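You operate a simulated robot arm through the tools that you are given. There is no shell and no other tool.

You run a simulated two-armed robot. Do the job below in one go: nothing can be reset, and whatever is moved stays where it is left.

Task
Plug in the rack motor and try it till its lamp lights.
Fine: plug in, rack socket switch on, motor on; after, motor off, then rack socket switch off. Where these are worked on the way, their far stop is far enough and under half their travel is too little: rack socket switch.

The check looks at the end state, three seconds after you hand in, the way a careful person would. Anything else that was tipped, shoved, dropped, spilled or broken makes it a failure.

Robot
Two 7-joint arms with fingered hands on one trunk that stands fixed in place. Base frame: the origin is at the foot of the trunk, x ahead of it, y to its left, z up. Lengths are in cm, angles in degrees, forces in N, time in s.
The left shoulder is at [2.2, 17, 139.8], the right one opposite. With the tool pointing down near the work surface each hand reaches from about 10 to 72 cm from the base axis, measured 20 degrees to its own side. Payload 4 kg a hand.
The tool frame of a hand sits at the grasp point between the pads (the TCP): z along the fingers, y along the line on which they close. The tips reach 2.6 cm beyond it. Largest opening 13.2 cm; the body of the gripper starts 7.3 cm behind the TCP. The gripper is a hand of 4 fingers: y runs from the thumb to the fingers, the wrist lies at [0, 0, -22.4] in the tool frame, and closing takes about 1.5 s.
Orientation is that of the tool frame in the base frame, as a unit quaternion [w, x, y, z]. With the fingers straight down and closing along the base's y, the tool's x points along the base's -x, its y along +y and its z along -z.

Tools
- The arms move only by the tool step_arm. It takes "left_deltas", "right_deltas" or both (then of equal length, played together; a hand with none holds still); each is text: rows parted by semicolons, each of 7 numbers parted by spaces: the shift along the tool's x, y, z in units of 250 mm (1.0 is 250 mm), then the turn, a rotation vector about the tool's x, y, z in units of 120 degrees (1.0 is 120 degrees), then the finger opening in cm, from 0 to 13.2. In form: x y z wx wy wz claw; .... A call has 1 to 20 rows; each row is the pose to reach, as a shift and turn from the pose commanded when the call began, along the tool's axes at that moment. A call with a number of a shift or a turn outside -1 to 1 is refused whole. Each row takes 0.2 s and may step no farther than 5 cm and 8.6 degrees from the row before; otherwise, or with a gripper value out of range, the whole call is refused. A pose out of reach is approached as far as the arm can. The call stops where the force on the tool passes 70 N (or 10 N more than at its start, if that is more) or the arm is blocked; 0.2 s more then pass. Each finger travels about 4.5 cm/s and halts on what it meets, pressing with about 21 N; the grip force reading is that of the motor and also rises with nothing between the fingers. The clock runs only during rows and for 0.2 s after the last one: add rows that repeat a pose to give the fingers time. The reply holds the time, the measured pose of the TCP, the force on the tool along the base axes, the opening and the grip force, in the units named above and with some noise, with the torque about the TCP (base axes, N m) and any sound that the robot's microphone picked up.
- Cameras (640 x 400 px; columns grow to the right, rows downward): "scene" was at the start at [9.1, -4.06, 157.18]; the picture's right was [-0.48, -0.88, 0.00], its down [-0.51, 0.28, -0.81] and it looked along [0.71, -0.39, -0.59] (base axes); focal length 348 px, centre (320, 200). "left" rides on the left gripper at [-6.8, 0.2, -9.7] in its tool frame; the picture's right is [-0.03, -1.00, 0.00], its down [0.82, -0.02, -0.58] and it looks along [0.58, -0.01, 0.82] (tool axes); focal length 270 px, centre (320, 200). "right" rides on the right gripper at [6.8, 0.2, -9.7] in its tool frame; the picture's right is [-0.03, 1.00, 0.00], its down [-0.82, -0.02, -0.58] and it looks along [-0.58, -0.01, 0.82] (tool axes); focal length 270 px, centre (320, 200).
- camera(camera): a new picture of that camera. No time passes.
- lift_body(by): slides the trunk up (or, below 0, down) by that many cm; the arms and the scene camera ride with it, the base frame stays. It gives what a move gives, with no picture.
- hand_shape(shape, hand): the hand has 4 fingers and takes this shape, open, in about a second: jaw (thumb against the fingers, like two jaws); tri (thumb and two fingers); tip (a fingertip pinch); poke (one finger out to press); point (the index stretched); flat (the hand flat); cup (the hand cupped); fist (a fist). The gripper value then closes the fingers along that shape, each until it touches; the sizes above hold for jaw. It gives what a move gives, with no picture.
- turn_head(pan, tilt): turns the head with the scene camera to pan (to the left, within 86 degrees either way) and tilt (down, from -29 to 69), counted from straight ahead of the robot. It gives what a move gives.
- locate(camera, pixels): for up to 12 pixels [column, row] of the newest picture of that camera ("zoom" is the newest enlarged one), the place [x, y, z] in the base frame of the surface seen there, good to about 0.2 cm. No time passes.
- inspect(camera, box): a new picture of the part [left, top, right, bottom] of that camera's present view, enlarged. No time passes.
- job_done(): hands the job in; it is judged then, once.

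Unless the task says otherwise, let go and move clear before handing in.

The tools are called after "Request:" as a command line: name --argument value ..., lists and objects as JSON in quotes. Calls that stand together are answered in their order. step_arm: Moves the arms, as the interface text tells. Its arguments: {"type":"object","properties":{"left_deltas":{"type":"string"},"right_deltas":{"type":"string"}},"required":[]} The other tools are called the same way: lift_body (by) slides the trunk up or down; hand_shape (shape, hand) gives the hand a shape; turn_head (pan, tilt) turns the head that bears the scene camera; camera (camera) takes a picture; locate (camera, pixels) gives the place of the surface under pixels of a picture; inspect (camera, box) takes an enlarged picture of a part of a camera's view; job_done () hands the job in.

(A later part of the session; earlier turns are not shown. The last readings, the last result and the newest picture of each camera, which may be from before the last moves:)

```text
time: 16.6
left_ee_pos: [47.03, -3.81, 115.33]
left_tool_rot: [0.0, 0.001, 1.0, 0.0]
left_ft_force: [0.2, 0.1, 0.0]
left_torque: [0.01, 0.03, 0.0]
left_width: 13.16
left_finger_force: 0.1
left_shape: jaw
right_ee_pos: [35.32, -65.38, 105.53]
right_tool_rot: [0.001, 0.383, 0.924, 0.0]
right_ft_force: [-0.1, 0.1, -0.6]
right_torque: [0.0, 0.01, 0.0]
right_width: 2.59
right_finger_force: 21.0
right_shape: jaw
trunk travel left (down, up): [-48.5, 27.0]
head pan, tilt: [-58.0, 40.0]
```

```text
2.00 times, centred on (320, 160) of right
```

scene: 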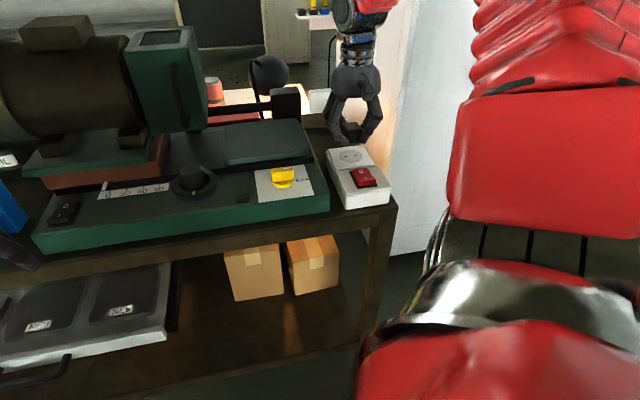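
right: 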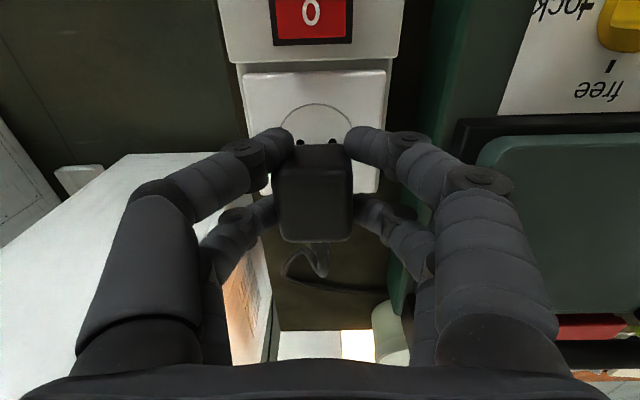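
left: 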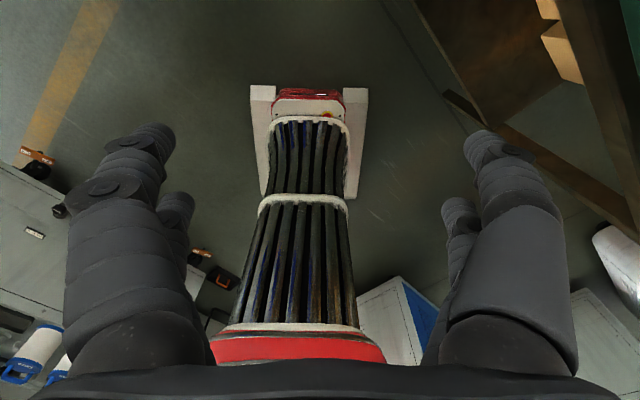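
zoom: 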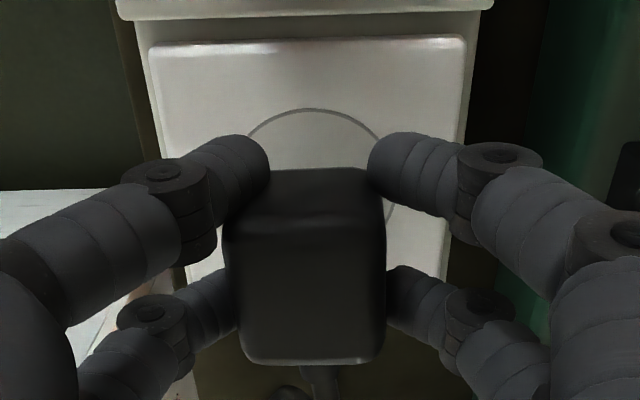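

No contact yet (force -0.6 N) and no pins reaching the plate. I'll keep lowering in small steps.

Request:
step_arm --right_deltas "0 0 0.01 0 0 0 1.5; 0 0 0.02 0 0 0 1.5; 0 0 0.028 0 0 0 1.5; 0 0 0.028 0 0 0 1.5"

Request:
step_arm --right_deltas "0 0 0.01 0 0 0 1.5; 0 0 0.018 0 0 0 1.5; 0 0 0.018 0 0 0 1.5"

Request:
inspect --camera "scene" --box '[325, 120, 385, 180]'

Request:
inspect --camera "right" --box '[240, 60, 400, 260]'

```text
time: 17.6
left_ee_pos: [46.99, -3.75, 115.31]
left_tool_rot: [0.0, 0.0, 1.0, 0.0]
left_ft_force: [-0.1, 0.1, 0.4]
left_torque: [0.0, 0.02, 0.02]
left_width: 13.19
left_finger_force: 0.2
left_shape: jaw
right_ee_pos: [35.35, -65.43, 104.98]
right_tool_rot: [0.001, 0.384, 0.923, 0.0]
right_ft_force: [-0.2, 0.8, -1.1]
right_torque: [0.04, -0.02, 0.0]
right_width: 2.58
right_finger_force: 21.3
right_shape: jaw
trunk travel left (down, up): [-48.5, 27.0]
head pan, tilt: [-58.0, 40.0]
```

```text
time: 18.4
left_ee_pos: [47.05, -3.87, 115.34]
left_tool_rot: [0.0, 0.0, 1.0, 0.0]
left_ft_force: [-1.6, 0.4, 0.1]
left_torque: [-0.01, 0.03, 0.01]
left_width: 13.21
left_finger_force: 0.1
left_shape: jaw
right_ee_pos: [35.23, -65.28, 104.4]
right_tool_rot: [0.0, 0.384, 0.924, 0.0]
right_ft_force: [-0.2, -0.2, -1.0]
right_torque: [0.0, -0.03, 0.01]
right_width: 2.62
right_finger_force: 20.6
right_shape: jaw
trunk travel left (down, up): [-48.5, 27.0]
head pan, tilt: [-58.0, 40.0]
```

```text
6.67 times, centred on (355, 150) of scene
```

zoom: 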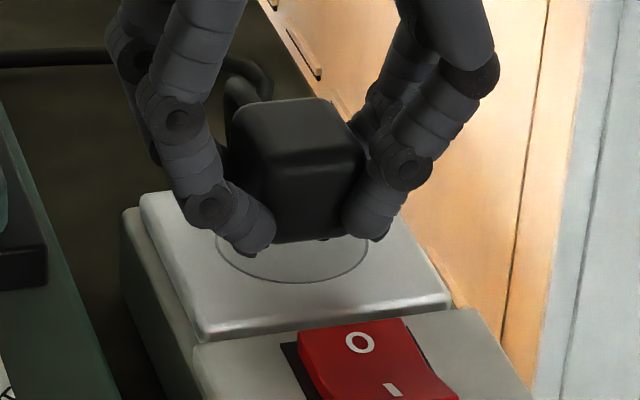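

```text
2.00 times, centred on (320, 160) of right
```

zoom: 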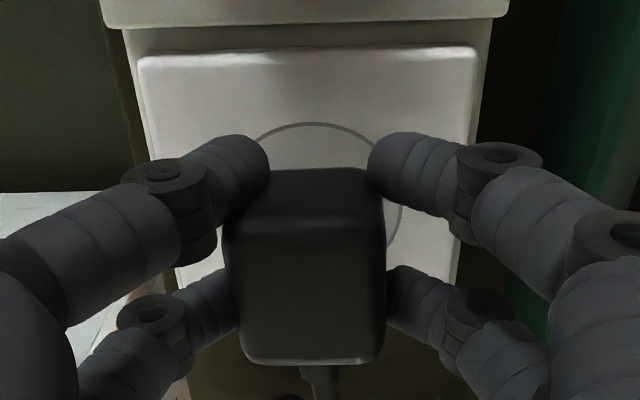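

Still free (force ~-1 N) with the plug bottom about 0.8 cm above the plate. I'll zoom in for any pin and then lower further.

Request:
inspect --camera "scene" --box '[340, 145, 370, 170]'

Request:
step_arm --right_deltas "0 0 0.006 0 0 0 1.5; 0 0 0.012 0 0 0 1.5; 0 0 0.012 0 0 0 1.5"

Request:
inspect --camera "scene" --box '[335, 140, 375, 175]'

```text
16.00 times, centred on (355, 158) of scene
```

zoom: 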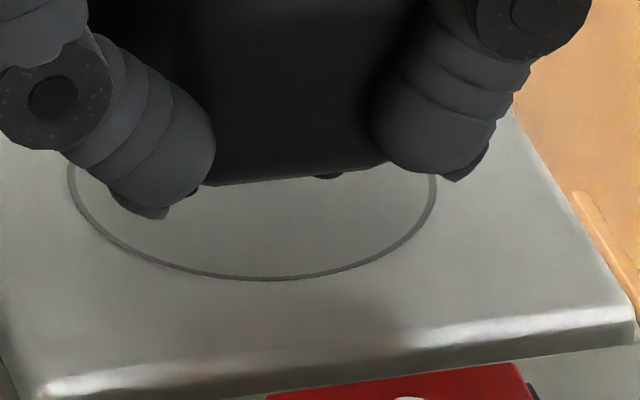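

```text
time: 19.2
left_ee_pos: [47.02, -3.76, 115.48]
left_tool_rot: [0.001, 0.0, 1.0, 0.0]
left_ft_force: [-0.2, 0.5, -0.1]
left_torque: [0.01, 0.0, 0.02]
left_width: 13.21
left_finger_force: 0.0
left_shape: jaw
right_ee_pos: [35.32, -65.45, 104.22]
right_tool_rot: [0.0, 0.383, 0.924, -0.001]
right_ft_force: [0.4, -0.3, -0.5]
right_torque: [0.0, 0.01, 0.0]
right_width: 2.61
right_finger_force: 21.3
right_shape: jaw
trunk travel left (down, up): [-48.5, 27.0]
head pan, tilt: [-58.0, 40.0]
```

```text
11.43 times, centred on (355, 158) of scene
```

zoom: 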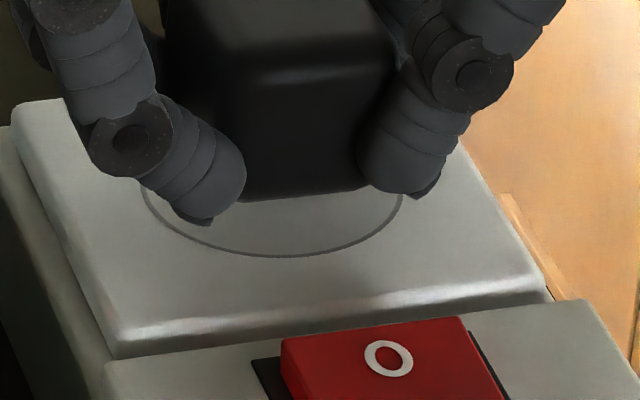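

Force is still near zero. I'll continue down toward the seated height of about z 103.6.

Request:
step_arm --right_deltas "0 0 0.006 0 0 0 1.5; 0 0 0.012 0 0 0 1.5; 0 0 0.012 0 0 0 1.5"

Request:
step_arm --right_deltas "0 0 0.006 0 0 0 1.5; 0 0 0.012 0 0 0 1.5; 0 0 0.012 0 0 0 1.5"

Request:
inspect --camera "scene" --box '[335, 140, 375, 175]'

Request:
inspect --camera "right" --box '[240, 60, 400, 260]'

```text
time: 20.0
left_ee_pos: [46.92, -3.76, 115.28]
left_tool_rot: [0.0, 0.001, 1.0, 0.0]
left_ft_force: [0.3, 0.5, 0.6]
left_torque: [-0.02, -0.01, 0.01]
left_width: 13.2
left_finger_force: 0.0
left_shape: jaw
right_ee_pos: [35.33, -65.39, 103.88]
right_tool_rot: [0.0, 0.383, 0.924, 0.0]
right_ft_force: [0.0, 0.2, -1.4]
right_torque: [-0.04, 0.03, -0.01]
right_width: 2.59
right_finger_force: 21.1
right_shape: jaw
trunk travel left (down, up): [-48.5, 27.0]
head pan, tilt: [-58.0, 40.0]
```

```text
time: 20.8
left_ee_pos: [47.0, -3.76, 115.44]
left_tool_rot: [-0.001, 0.0, 1.0, 0.0]
left_ft_force: [-0.2, -0.1, -0.8]
left_torque: [-0.02, 0.03, -0.01]
left_width: 13.17
left_finger_force: 0.2
left_shape: jaw
right_ee_pos: [35.36, -65.54, 103.62]
right_tool_rot: [0.001, 0.383, 0.924, -0.001]
right_ft_force: [0.4, -0.4, 4.9]
right_torque: [-0.03, 0.14, 0.0]
right_width: 2.59
right_finger_force: 20.9
right_shape: jaw
trunk travel left (down, up): [-48.5, 27.0]
head pan, tilt: [-58.0, 40.0]
```

```text
11.43 times, centred on (355, 158) of scene
```

zoom: 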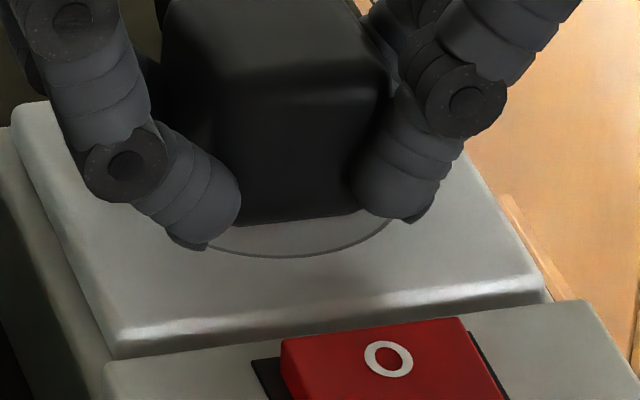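

```text
2.00 times, centred on (320, 160) of right
```

zoom: 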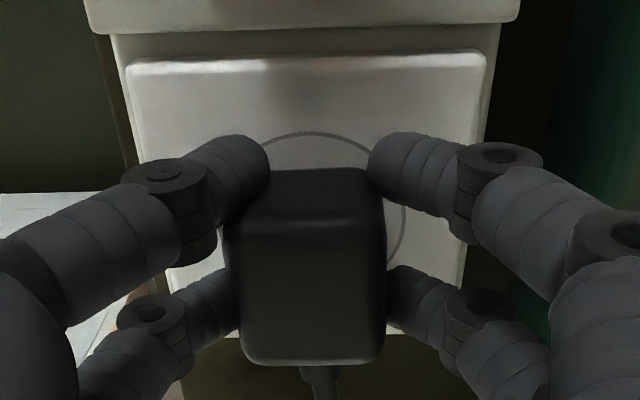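

Contact at z 103.62 with 4.9 N up. I'll measure the plug's top height (about 103.85 if seated) and the gap to the circle to judge seating.

Request:
locate --camera "right" --pixels '[[313, 190], [313, 200], [313, 215], [313, 230], [290, 210], [336, 210], [313, 127], [313, 135], [313, 150], [313, 160], [270, 100], [350, 100]]'

Request:
locate --camera "zoom" --pixels '[[306, 300], [306, 340], [306, 175], [306, 200], [306, 220], [320, 131], [306, 150]]'

Request:
inspect --camera "right" --box '[280, 110, 350, 190]'

```text
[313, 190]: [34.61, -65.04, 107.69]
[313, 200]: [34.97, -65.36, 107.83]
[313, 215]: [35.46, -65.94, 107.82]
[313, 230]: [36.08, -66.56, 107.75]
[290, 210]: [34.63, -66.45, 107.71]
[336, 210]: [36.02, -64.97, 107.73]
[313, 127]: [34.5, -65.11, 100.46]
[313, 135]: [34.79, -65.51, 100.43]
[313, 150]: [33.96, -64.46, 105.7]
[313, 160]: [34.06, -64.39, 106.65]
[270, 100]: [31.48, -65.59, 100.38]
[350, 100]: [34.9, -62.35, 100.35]
```

```text
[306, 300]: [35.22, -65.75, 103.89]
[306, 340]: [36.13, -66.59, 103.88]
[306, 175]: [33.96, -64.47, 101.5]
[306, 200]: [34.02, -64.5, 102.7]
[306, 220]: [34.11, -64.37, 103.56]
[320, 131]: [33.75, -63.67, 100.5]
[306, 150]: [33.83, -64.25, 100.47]
```

```text
5.00 times, centred on (315, 150) of right
```

zoom: 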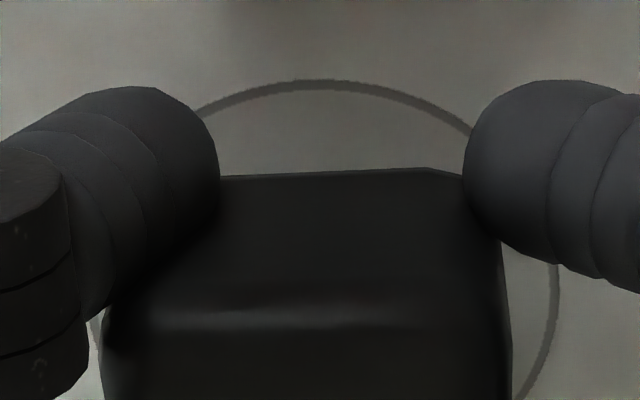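

The plug top reads 103.89, 3.43 above the plate at 100.46, which equals the plug's own height, so it sits flush; its centre is within about 0.1 cm of the socket's. I'll press down a little more to seat it firmly.

Request:
step_arm --right_deltas "0 0 0.006 0 0 0 1.5; 0 0 0.012 0 0 0 1.5; 0 0 0.018 0 0 0 1.5; 0 0 0.018 0 0 0 1.5"

Request:
inspect --camera "right" --box '[240, 60, 400, 260]'

Request:
locate --camera "zoom" --pixels '[[306, 270], [306, 300], [306, 340], [260, 300], [350, 300], [306, 175], [306, 200], [320, 100]]'

```text
time: 21.8
left_ee_pos: [46.72, -3.53, 115.49]
left_tool_rot: [0.0, 0.0, 1.0, -0.001]
left_ft_force: [-1.3, -0.3, 0.1]
left_torque: [0.02, -0.01, -0.02]
left_width: 13.19
left_finger_force: 0.0
left_shape: jaw
right_ee_pos: [35.28, -65.25, 103.38]
right_tool_rot: [0.002, 0.384, 0.923, -0.001]
right_ft_force: [-5.8, 0.1, 28.0]
right_torque: [-0.36, 0.34, 0.01]
right_width: 2.68
right_finger_force: 20.9
right_shape: jaw
trunk travel left (down, up): [-48.5, 27.0]
head pan, tilt: [-58.0, 40.0]
heard: snap
```

```text
2.00 times, centred on (320, 160) of right
```

zoom: 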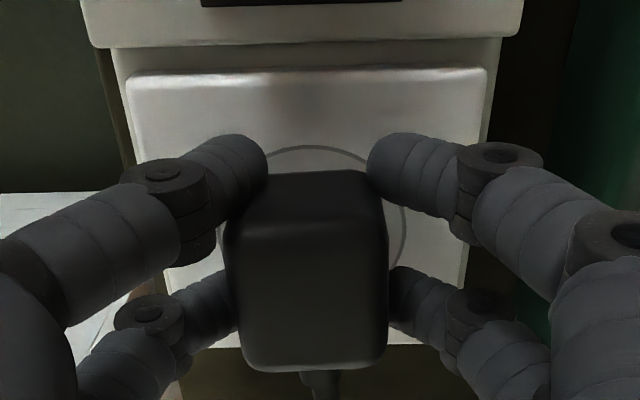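

```text
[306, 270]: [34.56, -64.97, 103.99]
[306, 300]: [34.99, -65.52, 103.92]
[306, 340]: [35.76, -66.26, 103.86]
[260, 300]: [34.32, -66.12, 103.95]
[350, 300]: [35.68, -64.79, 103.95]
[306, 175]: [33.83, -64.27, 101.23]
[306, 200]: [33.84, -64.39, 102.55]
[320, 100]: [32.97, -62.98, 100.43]
```

A snap was heard at 28 N and the plug sits flush: it is plugged in. I'll open the fingers while relieving the push, then check.

Request:
step_arm --right_deltas "0 0 -0.008 0 0 0 2.5; 0 0 -0.012 0 0 0 3.5; 0 0 -0.012 0 0 0 4.5; 0 0 -0.012 0 0 0 5.5; 0 0 -0.012 0 0 0 6.5; 0 0 -0.012 0 0 0 7.5; 0 0 -0.012 0 0 0 7.5; 0 0 -0.012 0 0 0 7.5"

Request:
inspect --camera "right" --box '[180, 60, 460, 260]'

Request:
inspect --camera "scene" --box '[315, 110, 405, 210]'

```text
time: 23.6
left_ee_pos: [46.98, -3.76, 115.37]
left_tool_rot: [-0.001, 0.001, 1.0, 0.0]
left_ft_force: [-0.4, -0.1, 0.9]
left_torque: [0.01, -0.03, 0.03]
left_width: 13.17
left_finger_force: 0.0
left_shape: jaw
right_ee_pos: [35.33, -65.35, 103.44]
right_tool_rot: [0.0, 0.384, 0.924, 0.0]
right_ft_force: [-0.4, 0.0, -0.3]
right_torque: [-0.03, 0.0, 0.0]
right_width: 7.42
right_finger_force: 0.1
right_shape: jaw
trunk travel left (down, up): [-48.5, 27.0]
head pan, tilt: [-58.0, 40.0]
```

```text
2.00 times, centred on (320, 160) of right
```

zoom: 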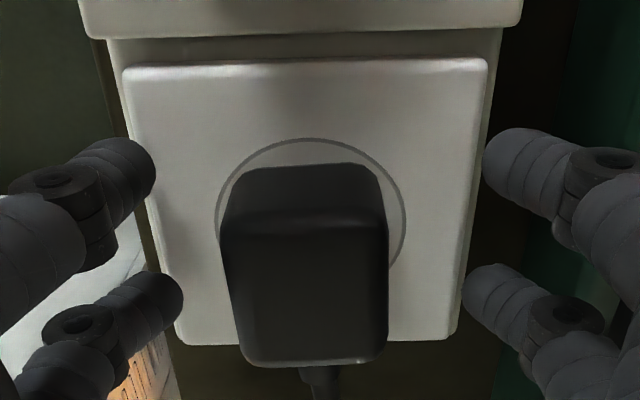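

```text
4.00 times, centred on (360, 160) of scene
```

zoom: 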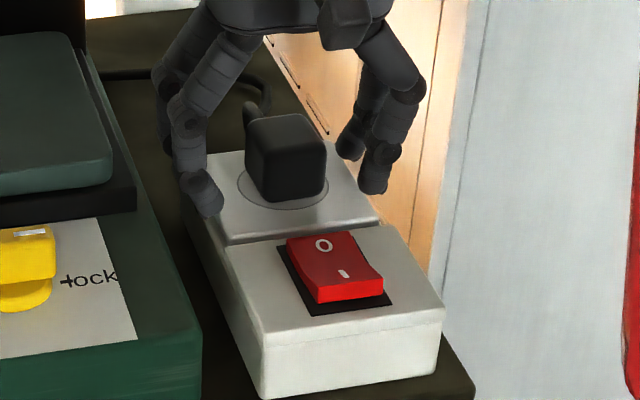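

The plug stands squarely in the socket on its own. I'll lift the hand clear and switch it to the poke shape for the rocker.

Request:
step_arm --right_deltas "0 0 -0.1 0 0 0 7.5; 0 0 -0.2 0 0 0 7.5; 0.05 0 -0.36 0 0 0 7.5; 0.15 0 -0.5 0 0 0 7.5; 0.25 0 -0.6 0 0 0 7.5"

Request:
hand_shape --shape "poke" --hand "right"

Request:
camera --camera "right"

Request:
camera --camera "scene"

```text
time: 24.8
left_ee_pos: [46.92, -3.73, 115.54]
left_tool_rot: [0.0, 0.0, 1.0, 0.0]
left_ft_force: [0.0, -0.2, -0.3]
left_torque: [-0.02, 0.0, -0.03]
left_width: 13.18
left_finger_force: 0.1
left_shape: jaw
right_ee_pos: [30.7, -60.95, 118.32]
right_tool_rot: [0.0, 0.384, 0.923, 0.0]
right_ft_force: [-0.3, 0.2, -0.2]
right_torque: [0.0, -0.02, 0.01]
right_width: 7.43
right_finger_force: 0.0
right_shape: jaw
trunk travel left (down, up): [-48.5, 27.0]
head pan, tilt: [-58.0, 40.0]
```

```text
time: 25.7
left_ee_pos: [47.04, -3.81, 115.35]
left_tool_rot: [0.0, 0.0, 1.0, 0.001]
left_ft_force: [0.1, 0.1, -0.8]
left_torque: [0.02, 0.02, 0.0]
left_width: 13.2
left_finger_force: 0.1
left_shape: jaw
right_ee_pos: [30.87, -61.02, 118.21]
right_tool_rot: [0.001, 0.384, 0.923, 0.0]
right_ft_force: [-0.5, -0.3, -0.2]
right_torque: [0.0, 0.0, 0.02]
right_width: 0.01
right_finger_force: 0.0
right_shape: poke
trunk travel left (down, up): [-48.5, 27.0]
head pan, tilt: [-58.0, 40.0]
```

```text
taken
```

right: 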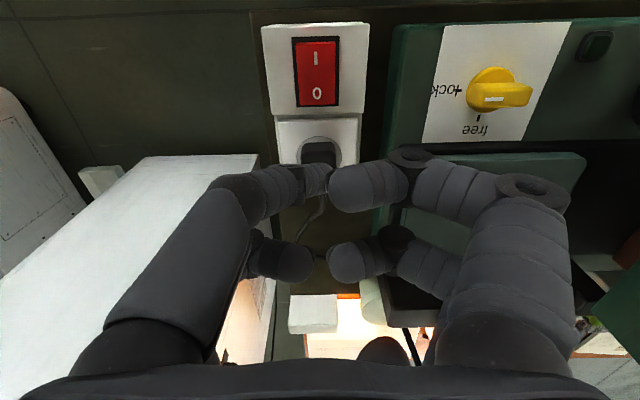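

```text
taken
```

scene: 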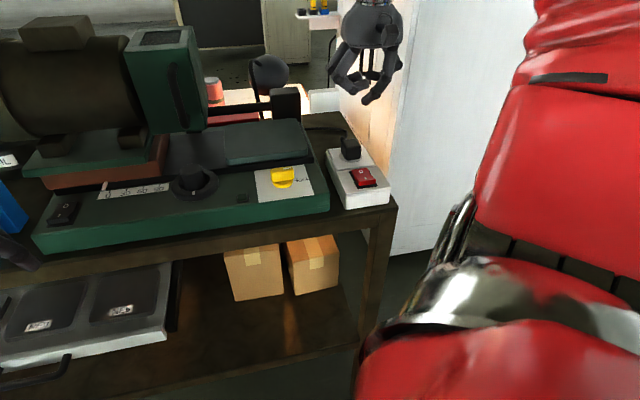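

The poke shape is set; I'll look closely to see which finger reaches lowest.

Request:
inspect --camera "right" --box '[220, 120, 420, 300]'

Request:
inspect --camera "scene" --box '[310, 0, 430, 120]'

Request:
locate --camera "right" --pixels '[[318, 180], [340, 190], [335, 262], [305, 262], [290, 180], [317, 60], [317, 95], [317, 40], [300, 70], [335, 70], [316, 48], [316, 107]]'

```text
2.22 times, centred on (320, 210) of right
```

zoom: 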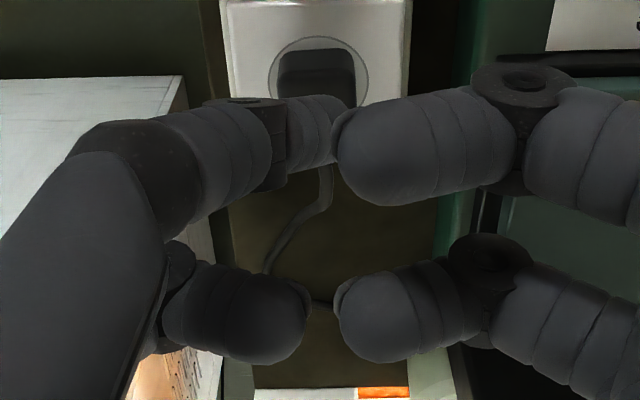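

```text
3.33 times, centred on (370, 60) of scene
```

zoom: 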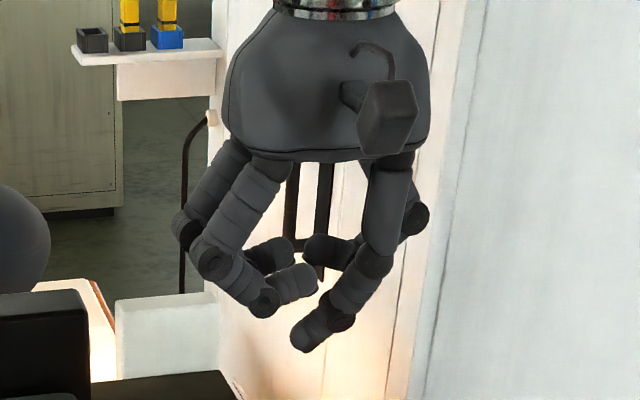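

```text
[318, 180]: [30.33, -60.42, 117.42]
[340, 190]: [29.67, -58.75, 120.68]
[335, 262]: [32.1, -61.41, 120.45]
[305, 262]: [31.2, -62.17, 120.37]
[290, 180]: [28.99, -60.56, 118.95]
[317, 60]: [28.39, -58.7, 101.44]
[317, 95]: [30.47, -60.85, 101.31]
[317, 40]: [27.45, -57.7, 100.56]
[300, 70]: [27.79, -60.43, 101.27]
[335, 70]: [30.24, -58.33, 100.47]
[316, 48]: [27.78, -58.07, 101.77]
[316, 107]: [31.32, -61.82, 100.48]
```

One finger (scene zoom tip at (303,345)) points down below the others. I'll locate its tip.

Request:
locate --camera "zoom" --pixels '[[300, 348], [303, 338], [310, 330], [318, 345], [295, 335], [330, 320], [345, 300], [290, 280], [265, 300]]'

Request:
inspect --camera "scene" --box '[355, 75, 395, 110]'

```text
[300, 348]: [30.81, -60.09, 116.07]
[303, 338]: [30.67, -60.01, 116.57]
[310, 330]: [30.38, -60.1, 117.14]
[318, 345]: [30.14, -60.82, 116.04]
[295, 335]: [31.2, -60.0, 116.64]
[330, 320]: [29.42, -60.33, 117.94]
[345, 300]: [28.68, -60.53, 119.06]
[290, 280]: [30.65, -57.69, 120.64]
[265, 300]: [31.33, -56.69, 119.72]
```

```text
11.43 times, centred on (375, 92) of scene
```

zoom: 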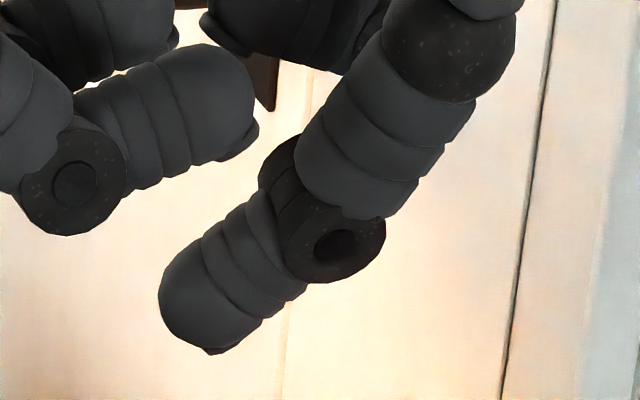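

The poke fingertip sits nearly under the TCP and about 2.6 cm below it. I'll move over the rocker's "I" end (near [28,-58.3,101.8]), stopping well above, and check what the gripper value does to the shape.

Request:
step_arm --right_deltas "0.05 0 0.1 0 0 0 0; 0.1 0 0.2 0 0 0 0; 0.156 -0.002 0.3 0 0 0 0; 0.156 -0.002 0.38 0 0 0 0; 0.156 -0.002 0.38 0 0 0 0; 0.156 -0.002 0.38 0 0 0 0"

Request:
camera --camera "right"

Request:
inspect --camera "scene" --box '[310, 80, 430, 210]'

```text
time: 27.1
left_ee_pos: [47.0, -3.93, 115.37]
left_tool_rot: [-0.001, 0.0, 1.0, -0.001]
left_ft_force: [-0.5, 0.2, 0.2]
left_torque: [0.0, -0.02, 0.02]
left_width: 13.18
left_finger_force: 0.1
left_shape: jaw
right_ee_pos: [28.08, -58.39, 108.84]
right_tool_rot: [0.0, 0.384, 0.923, 0.0]
right_ft_force: [0.1, 0.3, 0.5]
right_torque: [-0.02, 0.01, 0.02]
right_width: 0.04
right_finger_force: 0.1
right_shape: poke
trunk travel left (down, up): [-48.5, 27.0]
head pan, tilt: [-58.0, 40.0]
```

```text
taken
```

right: 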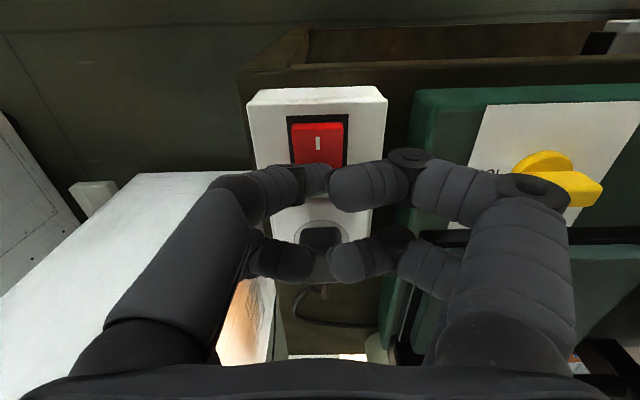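

```text
3.08 times, centred on (370, 145) of scene
```

zoom: 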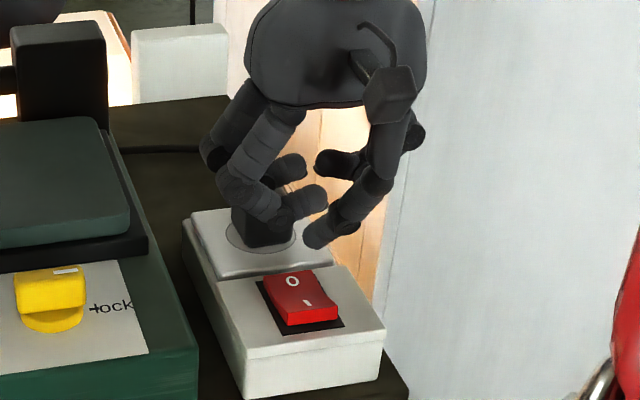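

The shape stays the same with value 0. I'll locate the fingertip and the rocker ends to line up the press.

Request:
locate --camera "zoom" --pixels '[[310, 243], [318, 245], [314, 238], [325, 238], [306, 302], [293, 281], [290, 320], [335, 312], [270, 275], [315, 275], [305, 318], [258, 285]]'

Request:
locate --camera "right" --pixels '[[318, 143], [295, 128], [342, 128], [318, 128], [318, 122], [318, 160], [316, 170], [321, 190], [323, 175]]'

```text
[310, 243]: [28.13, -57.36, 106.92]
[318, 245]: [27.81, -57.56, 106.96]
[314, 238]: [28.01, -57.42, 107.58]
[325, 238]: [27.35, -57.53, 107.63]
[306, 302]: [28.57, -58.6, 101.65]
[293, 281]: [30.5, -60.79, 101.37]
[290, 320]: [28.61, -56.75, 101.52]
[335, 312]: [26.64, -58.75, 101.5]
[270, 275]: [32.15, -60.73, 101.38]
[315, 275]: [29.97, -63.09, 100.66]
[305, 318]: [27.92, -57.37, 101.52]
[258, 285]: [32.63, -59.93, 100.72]
```

```text
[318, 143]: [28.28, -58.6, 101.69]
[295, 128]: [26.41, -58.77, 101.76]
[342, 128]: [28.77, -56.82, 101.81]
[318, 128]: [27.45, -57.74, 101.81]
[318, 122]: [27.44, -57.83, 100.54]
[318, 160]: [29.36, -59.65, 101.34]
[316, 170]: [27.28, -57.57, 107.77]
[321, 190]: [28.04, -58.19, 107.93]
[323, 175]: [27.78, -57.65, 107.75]
```

The tip is over the "I" end (v≈61, end at 60.2). I'll move 0.2 cm further toward the end and lower to just above contact, then press in small steps.

Request:
step_arm --right_deltas "0.008 0 0.06 0 0 0 0; 0.008 0 0.12 0 0 0 0; 0.008 0 0.165 0 0 0 0; 0.008 0 0.165 0 0 0 0"

Request:
step_arm --right_deltas "0 0 0.01 0 0 0 0; 0 0 0.02 0 0 0 0; 0 0 0.02 0 0 0 0"

Request:
inspect --camera "scene" --box '[330, 120, 400, 210]'

```text
time: 28.1
left_ee_pos: [47.02, -3.77, 115.3]
left_tool_rot: [0.0, 0.001, 1.0, 0.0]
left_ft_force: [-0.5, -0.1, 0.8]
left_torque: [0.0, 0.03, 0.02]
left_width: 13.16
left_finger_force: 0.1
left_shape: jaw
right_ee_pos: [27.88, -58.08, 104.85]
right_tool_rot: [0.0, 0.384, 0.923, 0.0]
right_ft_force: [-0.4, 0.3, 0.3]
right_torque: [0.01, 0.03, 0.02]
right_width: 0.0
right_finger_force: 0.1
right_shape: poke
trunk travel left (down, up): [-48.5, 27.0]
head pan, tilt: [-58.0, 40.0]
```

```text
time: 28.9
left_ee_pos: [47.06, -3.75, 115.45]
left_tool_rot: [0.0, -0.001, 1.0, 0.0]
left_ft_force: [-0.8, -0.3, 0.6]
left_torque: [0.0, 0.0, 0.01]
left_width: 13.19
left_finger_force: 0.1
left_shape: jaw
right_ee_pos: [27.94, -57.94, 104.33]
right_tool_rot: [0.0, 0.383, 0.924, 0.0]
right_ft_force: [0.3, -0.1, -0.1]
right_torque: [0.03, -0.01, 0.01]
right_width: 0.03
right_finger_force: 0.0
right_shape: poke
trunk travel left (down, up): [-48.5, 27.0]
head pan, tilt: [-58.0, 40.0]
heard: click
```

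```text
4.44 times, centred on (365, 165) of scene
```

zoom: 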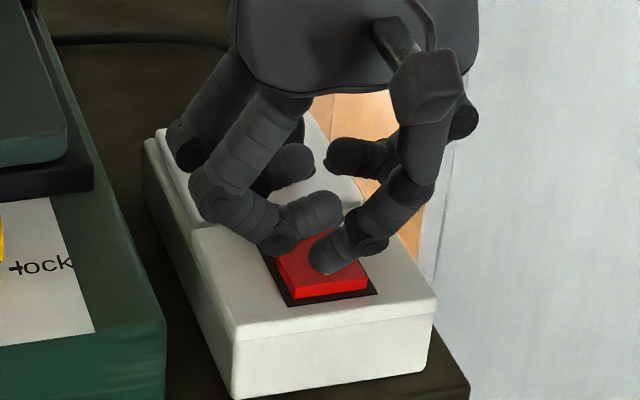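

A click was heard: the rack switch tipped. I'll press a little further to make sure it reaches its stop.

Request:
step_arm --right_deltas "0 0 0.008 0 0 0 0; 0 0 0.016 0 0 0 0; 0 0 0.016 0 0 0 0"

Request:
inspect --camera "scene" --box '[330, 120, 400, 210]'

```text
time: 29.7
left_ee_pos: [46.9, -3.67, 115.55]
left_tool_rot: [0.0, -0.001, 1.0, -0.002]
left_ft_force: [0.8, -0.2, -0.4]
left_torque: [0.03, -0.04, -0.01]
left_width: 13.18
left_finger_force: 0.0
left_shape: jaw
right_ee_pos: [27.92, -58.2, 104.25]
right_tool_rot: [0.002, 0.383, 0.924, -0.001]
right_ft_force: [-1.8, -1.5, 20.5]
right_torque: [0.01, 0.07, 0.02]
right_width: 0.0
right_finger_force: 0.0
right_shape: poke
trunk travel left (down, up): [-48.5, 27.0]
head pan, tilt: [-58.0, 40.0]
```

```text
4.44 times, centred on (365, 165) of scene
```

zoom: 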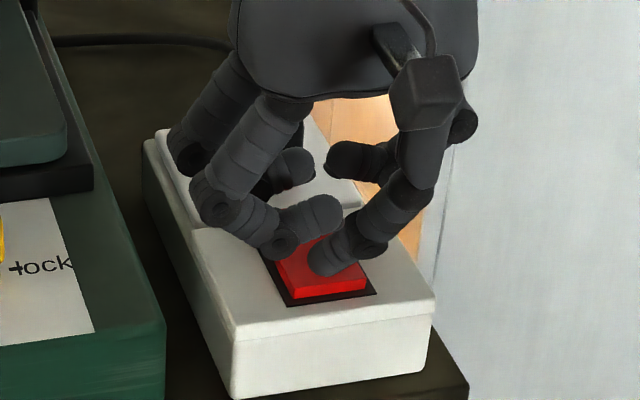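

The switch is hard against its stop (20.5 N). I'll lift off, look at the rocker, and survey the area around the motor switch and the left hand.

Request:
step_arm --right_deltas "0 0 -0.1 0 0 0 0; 0 0 -0.25 0 0 0 0; 0 0 -0.4 0 0 0 0; 0.05 0 -0.6 0 0 0 0; 0.1 0 -0.8 0 0 0 0; 0.1 0 -0.9 0 0 0 0"

Request:
turn_head --pan -28 --tilt 38

Request:
camera --camera "scene"

Request:
inspect --camera "scene" --box '[430, 190, 590, 330]'

Request:
camera --camera "left"

Request:
locate --camera "left" --pixels '[[30, 180], [30, 230], [30, 350], [100, 60], [60, 340], [390, 310], [180, 300], [20, 280], [620, 250], [600, 60]]'

```text
refused: row 4 steps farther than a row can; nothing moved
```

```text
time: 30.7
left_ee_pos: [46.74, -3.63, 115.5]
left_tool_rot: [0.0, 0.0, 1.0, 0.0]
left_ft_force: [-0.5, 0.2, 0.0]
left_torque: [-0.03, 0.03, 0.01]
left_width: 13.19
left_finger_force: 0.1
left_shape: jaw
right_ee_pos: [27.95, -58.11, 104.04]
right_tool_rot: [0.001, 0.384, 0.923, -0.001]
right_ft_force: [-0.6, -4.6, 28.1]
right_torque: [-0.11, 0.04, 0.01]
right_width: 0.02
right_finger_force: 0.1
right_shape: poke
trunk travel left (down, up): [-48.5, 27.0]
head pan, tilt: [-28.0, 38.0]
```

```text
taken
```

scene: 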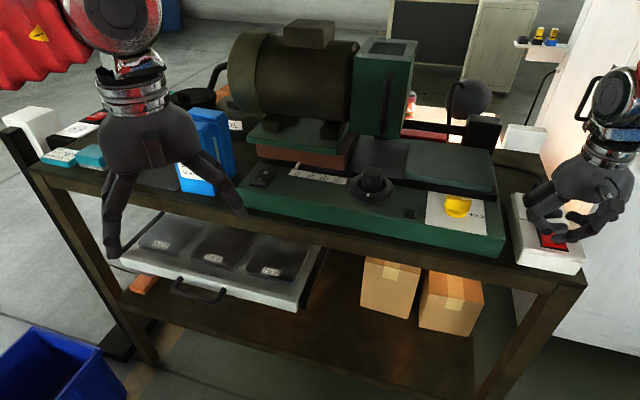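

```text
2.86 times, centred on (510, 260) of scene
```

zoom: 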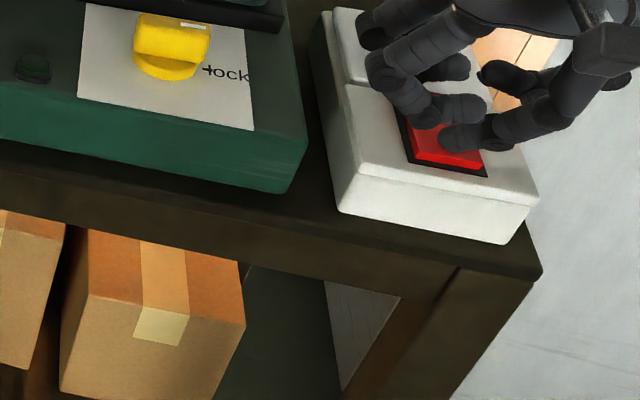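

```text
taken
```

left: 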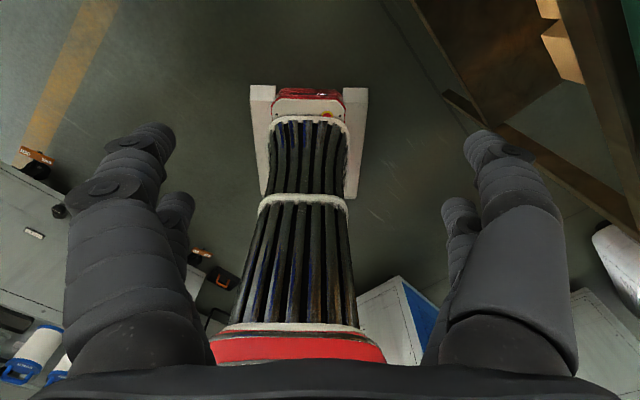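

```text
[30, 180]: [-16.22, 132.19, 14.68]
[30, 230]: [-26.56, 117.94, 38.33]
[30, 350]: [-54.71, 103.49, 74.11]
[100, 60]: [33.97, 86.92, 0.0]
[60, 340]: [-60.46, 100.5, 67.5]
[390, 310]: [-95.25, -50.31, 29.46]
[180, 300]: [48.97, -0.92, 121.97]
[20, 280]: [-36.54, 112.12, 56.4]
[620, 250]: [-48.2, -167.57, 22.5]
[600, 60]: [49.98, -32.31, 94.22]
```

The lift was refused for too long a step, so the finger still presses. I'll lift in shorter steps and simultaneously move the left hand 20 cm to the left into clear space.

Request:
step_arm --right_deltas "0 0 -0.1 0 0 0 0; 0 0 -0.25 0 0 0 0; 0 0 -0.4 0 0 0 0; 0.03 0 -0.55 0 0 0 0; 0.06 0 -0.7 0 0 0 0; 0.1 0 -0.82 0 0 0 0" --left_deltas "0 0.13 0 0 0 0 13.2; 0 0.26 0 0 0 0 13.2; 0 0.4 0 0 0 0 13.2; 0 0.53 0 0 0 0 13.2; 0 0.66 0 0 0 0 13.2; 0 0.8 0 0 0 0 13.2"

Request:
camera --camera "scene"

Request:
camera --camera "right"

Request:
inspect --camera "scene" --box '[480, 160, 600, 290]'

Request:
inspect --camera "scene" --box '[160, 60, 420, 240]'

Request:
locate --camera "scene" --pixels '[[262, 179], [254, 183], [270, 174], [205, 112], [228, 125], [195, 185], [238, 183], [250, 155], [258, 120], [180, 95], [408, 214], [372, 180]]'

```text
time: 32.1
left_ee_pos: [46.86, 16.21, 115.26]
left_tool_rot: [0.0, 0.0, 1.0, 0.0]
left_ft_force: [0.3, 0.8, 1.3]
left_torque: [0.01, 0.04, 0.01]
left_width: 13.21
left_finger_force: 0.0
left_shape: jaw
right_ee_pos: [26.19, -56.15, 124.55]
right_tool_rot: [0.0, 0.383, 0.924, -0.001]
right_ft_force: [-0.1, 0.5, -0.2]
right_torque: [0.02, -0.03, 0.04]
right_width: 0.0
right_finger_force: 0.1
right_shape: poke
trunk travel left (down, up): [-48.5, 27.0]
head pan, tilt: [-28.0, 38.0]
```

```text
taken
```

scene: 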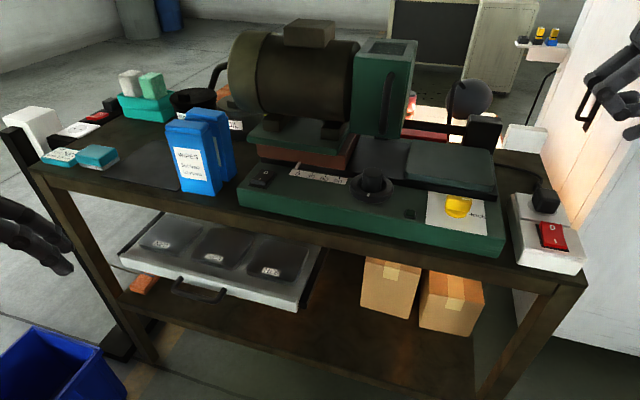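

```text
taken
```

right: 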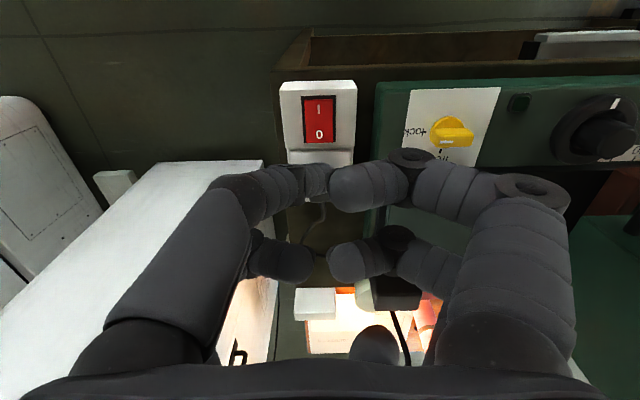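

```text
3.08 times, centred on (540, 225) of scene
```

zoom: 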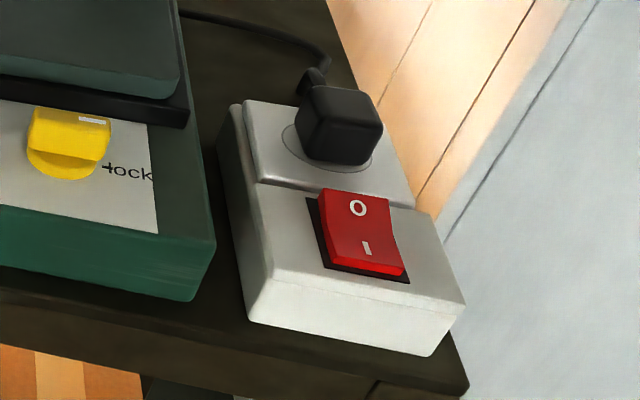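

```text
2.22 times, centred on (290, 150) of scene
```

zoom: 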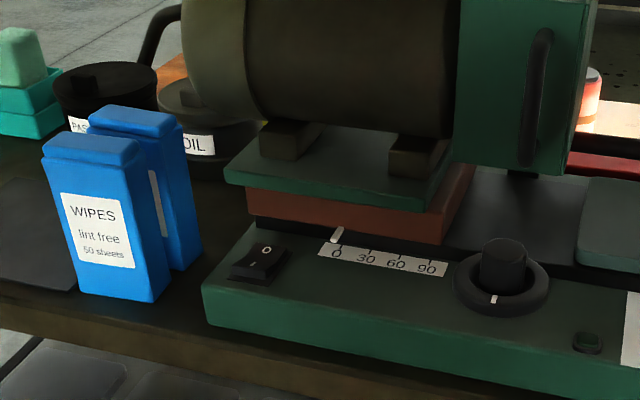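

```text
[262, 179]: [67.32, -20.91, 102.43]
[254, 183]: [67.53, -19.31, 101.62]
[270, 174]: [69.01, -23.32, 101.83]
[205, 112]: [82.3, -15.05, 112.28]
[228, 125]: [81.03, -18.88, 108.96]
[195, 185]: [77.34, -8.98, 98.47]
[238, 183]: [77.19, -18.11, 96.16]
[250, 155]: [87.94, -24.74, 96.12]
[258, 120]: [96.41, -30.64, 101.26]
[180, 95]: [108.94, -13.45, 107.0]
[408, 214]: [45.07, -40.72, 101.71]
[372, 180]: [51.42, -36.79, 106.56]
```

The red rocker now has its "O" end raised, so the rack socket is on, and the plug stands in place. I'll measure the motor body, carriage and knob so that I can approach the machine's black rocker at (262,179) safely.

Request:
locate --camera "scene" --pixels '[[290, 95], [260, 80], [320, 100], [290, 115], [255, 135], [300, 147], [340, 150], [300, 160], [365, 90], [400, 100], [318, 178], [250, 45]]'

Request:
inspect --camera "scene" --box '[225, 150, 325, 220]'

Request:
locate --camera "zoom" --pixels '[[255, 190], [225, 215], [200, 230], [170, 205], [250, 250], [290, 170], [225, 140], [320, 190]]'

```text
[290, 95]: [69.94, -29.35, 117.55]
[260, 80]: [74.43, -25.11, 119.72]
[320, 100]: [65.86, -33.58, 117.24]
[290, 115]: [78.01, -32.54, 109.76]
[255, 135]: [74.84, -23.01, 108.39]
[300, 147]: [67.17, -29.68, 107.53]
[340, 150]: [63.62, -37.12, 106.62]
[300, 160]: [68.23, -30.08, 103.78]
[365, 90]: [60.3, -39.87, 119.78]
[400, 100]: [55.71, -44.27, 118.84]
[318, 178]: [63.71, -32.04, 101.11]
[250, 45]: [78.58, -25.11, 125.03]
```

```text
5.71 times, centred on (275, 185) of scene
```

zoom: 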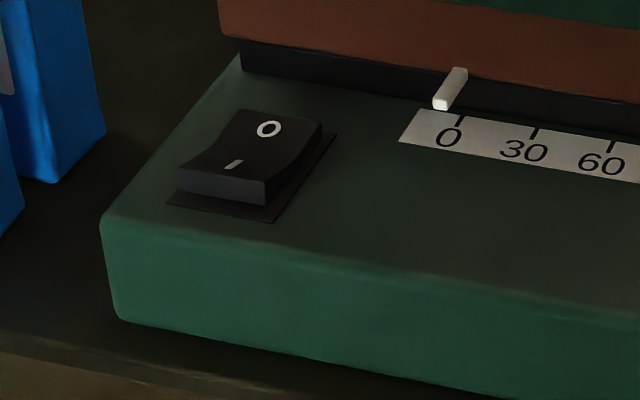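

```text
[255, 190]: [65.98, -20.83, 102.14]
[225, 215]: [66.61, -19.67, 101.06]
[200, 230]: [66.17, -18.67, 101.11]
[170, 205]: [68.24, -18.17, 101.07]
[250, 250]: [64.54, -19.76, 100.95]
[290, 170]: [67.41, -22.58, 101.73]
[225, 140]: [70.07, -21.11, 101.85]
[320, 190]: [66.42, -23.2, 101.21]
```

The black rocker's I end is at about u 33.1, v 62.2 (base [67.4,-20.6,102.6]), and motor parts stay beyond v 68, so a pass along the front edge at z 124 is clear. I'll traverse parallel to the bench.

Request:
step_arm --right_deltas "0.01 0.18 0 0 0 0 0; 0.02 0.36 0 0 0 0 0; 0.03 0.54 0 0 0 0 0; 0.03 0.72 0 0 0 0 0; 0.03 0.9 0 0 0 0 0"

Request:
camera --camera "scene"

```text
time: 33.3
left_ee_pos: [47.16, 16.13, 115.21]
left_tool_rot: [-0.001, 0.0, 1.0, 0.0]
left_ft_force: [0.2, 0.7, -1.4]
left_torque: [-0.03, 0.03, 0.02]
left_width: 13.18
left_finger_force: 0.1
left_shape: jaw
right_ee_pos: [41.66, -39.61, 124.18]
right_tool_rot: [-0.002, 0.385, 0.923, 0.0]
right_ft_force: [0.0, 0.4, -0.7]
right_torque: [-0.01, 0.01, 0.01]
right_width: 0.0
right_finger_force: 0.0
right_shape: poke
trunk travel left (down, up): [-48.5, 27.0]
head pan, tilt: [-28.0, 38.0]
```

```text
taken
```

scene: 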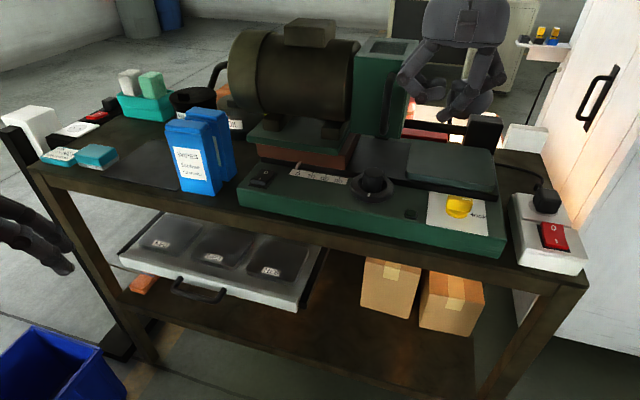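

The traverse is on track with the hand well clear of the gearbox. I continue along the front.

Request:
step_arm --right_deltas "0 0.18 0 0 0 0 0; 0 0.36 0 0 0 0 0; 0 0.54 0 0 0 0 0; 0 0.72 0 0 0 0 0; 0 0.9 0 0 0 0 0"

Request:
step_arm --right_deltas "-0.05 0.12 0.1 0 0 0 0; -0.1 0.24 0.2 0 0 0 0; -0.16 0.364 0.3 0 0 0 0; -0.19 0.364 0.4 0 0 0 0; -0.19 0.364 0.48 0 0 0 0; -0.19 0.364 0.48 0 0 0 0"

Request:
camera --camera "scene"

Request:
camera --camera "right"

Request:
inspect --camera "scene" --box '[200, 80, 340, 220]'

```text
time: 34.5
left_ee_pos: [47.31, 16.08, 115.19]
left_tool_rot: [-0.001, 0.0, 1.0, 0.0]
left_ft_force: [0.3, -0.1, -0.7]
left_torque: [0.01, 0.05, 0.01]
left_width: 13.19
left_finger_force: 0.1
left_shape: jaw
right_ee_pos: [58.24, -24.34, 123.96]
right_tool_rot: [-0.002, 0.387, 0.922, -0.002]
right_ft_force: [0.3, -0.2, 1.3]
right_torque: [-0.01, 0.03, -0.04]
right_width: 0.02
right_finger_force: 0.1
right_shape: poke
trunk travel left (down, up): [-48.5, 27.0]
head pan, tilt: [-28.0, 38.0]
```

```text
time: 35.9
left_ee_pos: [47.08, 15.99, 115.31]
left_tool_rot: [-0.001, 0.0, 1.0, -0.001]
left_ft_force: [0.6, 0.2, -0.4]
left_torque: [-0.01, 0.02, 0.0]
left_width: 13.23
left_finger_force: 0.0
left_shape: jaw
right_ee_pos: [60.88, -25.13, 112.47]
right_tool_rot: [0.0, 0.385, 0.923, 0.001]
right_ft_force: [0.2, 0.1, 0.4]
right_torque: [-0.01, -0.03, 0.01]
right_width: 0.0
right_finger_force: 0.0
right_shape: poke
right hand out of reach, approached as far as the arm can: row 1, 2, 3, 4, 5, 6
trunk travel left (down, up): [-48.5, 27.0]
head pan, tilt: [-28.0, 38.0]
```

```text
taken
```

scene: 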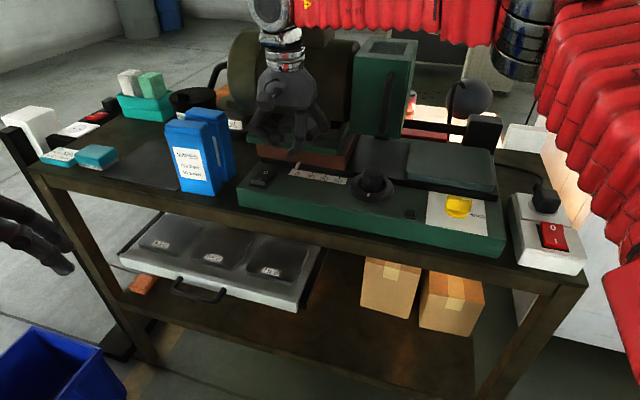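

```text
taken
```

right: 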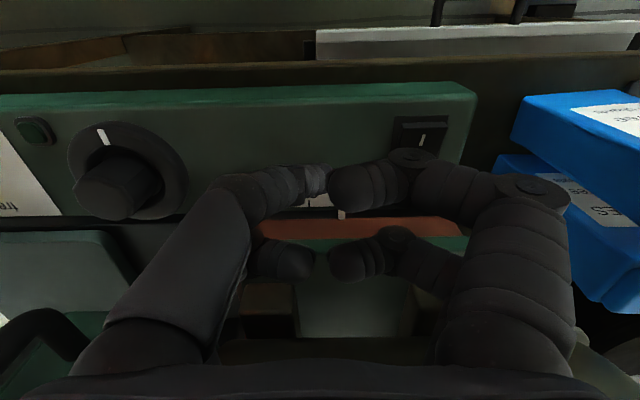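

```text
2.86 times, centred on (270, 150) of scene
```

zoom: 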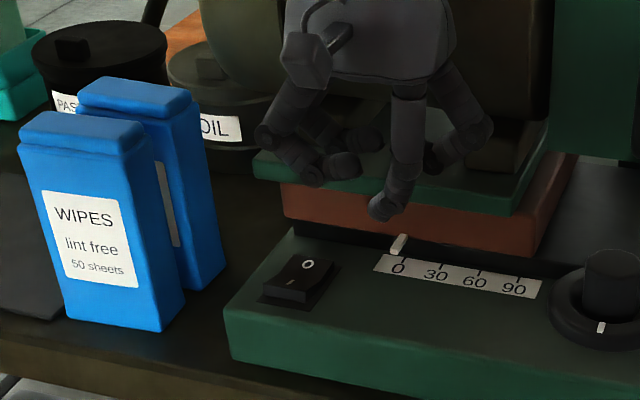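

The arm ran out of reach at [60.9,-25.1,112.5] with this 45° yaw. I'll back up and away, to then turn the wrist to a more natural yaw and tilt outward.

Request:
step_arm --right_deltas "0.02 -0.04 -0.12 0 0 0 0; 0.06 -0.12 -0.24 0 0 0 0; 0.12 -0.24 -0.34 0 0 0 0; 0.19 -0.364 -0.48 0 0 0 0; 0.19 -0.364 -0.48 0 0 0 0"

```text
time: 37.1
left_ee_pos: [47.19, 16.01, 115.38]
left_tool_rot: [-0.001, 0.001, 1.0, 0.001]
left_ft_force: [0.7, 0.1, -0.2]
left_torque: [-0.02, 0.04, 0.03]
left_width: 13.19
left_finger_force: 0.1
left_shape: jaw
right_ee_pos: [51.23, -27.91, 124.63]
right_tool_rot: [-0.001, 0.383, 0.924, -0.001]
right_ft_force: [0.0, 0.0, -0.3]
right_torque: [0.01, 0.08, 0.01]
right_width: 0.03
right_finger_force: 0.1
right_shape: poke
trunk travel left (down, up): [-48.5, 27.0]
head pan, tilt: [-28.0, 38.0]
```

The reference is the pose actually reached. Now I yaw back by 30° and then tilt the fingers 15° outward.

Request:
step_arm --right_deltas "0 0 0 0 0 -0.0625 0; 0 0 0 0 0 -0.125 0; 0 0 0 0 0 -0.1875 0; 0 0 0 0 0 -0.25 0"

Request:
step_arm --right_deltas "0 0 0 0 -0.0625 0 0; 0 0 0 0 -0.125 0 0; 0 0 0 0 -0.125 0 0"

```text
time: 38.1
left_ee_pos: [47.04, 16.22, 115.31]
left_tool_rot: [-0.001, 0.0, 1.0, 0.0]
left_ft_force: [0.4, -0.8, 0.2]
left_torque: [-0.01, -0.01, 0.01]
left_width: 13.19
left_finger_force: 0.0
left_shape: jaw
right_ee_pos: [51.01, -27.71, 124.87]
right_tool_rot: [0.0, 0.131, 0.991, 0.0]
right_ft_force: [0.2, -0.1, -0.8]
right_torque: [0.01, 0.04, 0.01]
right_width: 0.0
right_finger_force: 0.0
right_shape: poke
trunk travel left (down, up): [-48.5, 27.0]
head pan, tilt: [-28.0, 38.0]
```

```text
time: 38.9
left_ee_pos: [47.01, 15.98, 115.28]
left_tool_rot: [-0.001, -0.001, 1.0, 0.0]
left_ft_force: [0.9, 0.2, 0.5]
left_torque: [0.0, 0.01, 0.0]
left_width: 13.19
left_finger_force: 0.1
left_shape: jaw
right_ee_pos: [51.1, -27.86, 124.86]
right_tool_rot: [0.13, 0.13, 0.983, -0.017]
right_ft_force: [-0.4, 0.2, 0.1]
right_torque: [0.01, -0.02, 0.01]
right_width: 0.02
right_finger_force: 0.1
right_shape: poke
trunk travel left (down, up): [-48.5, 27.0]
head pan, tilt: [-28.0, 38.0]
```

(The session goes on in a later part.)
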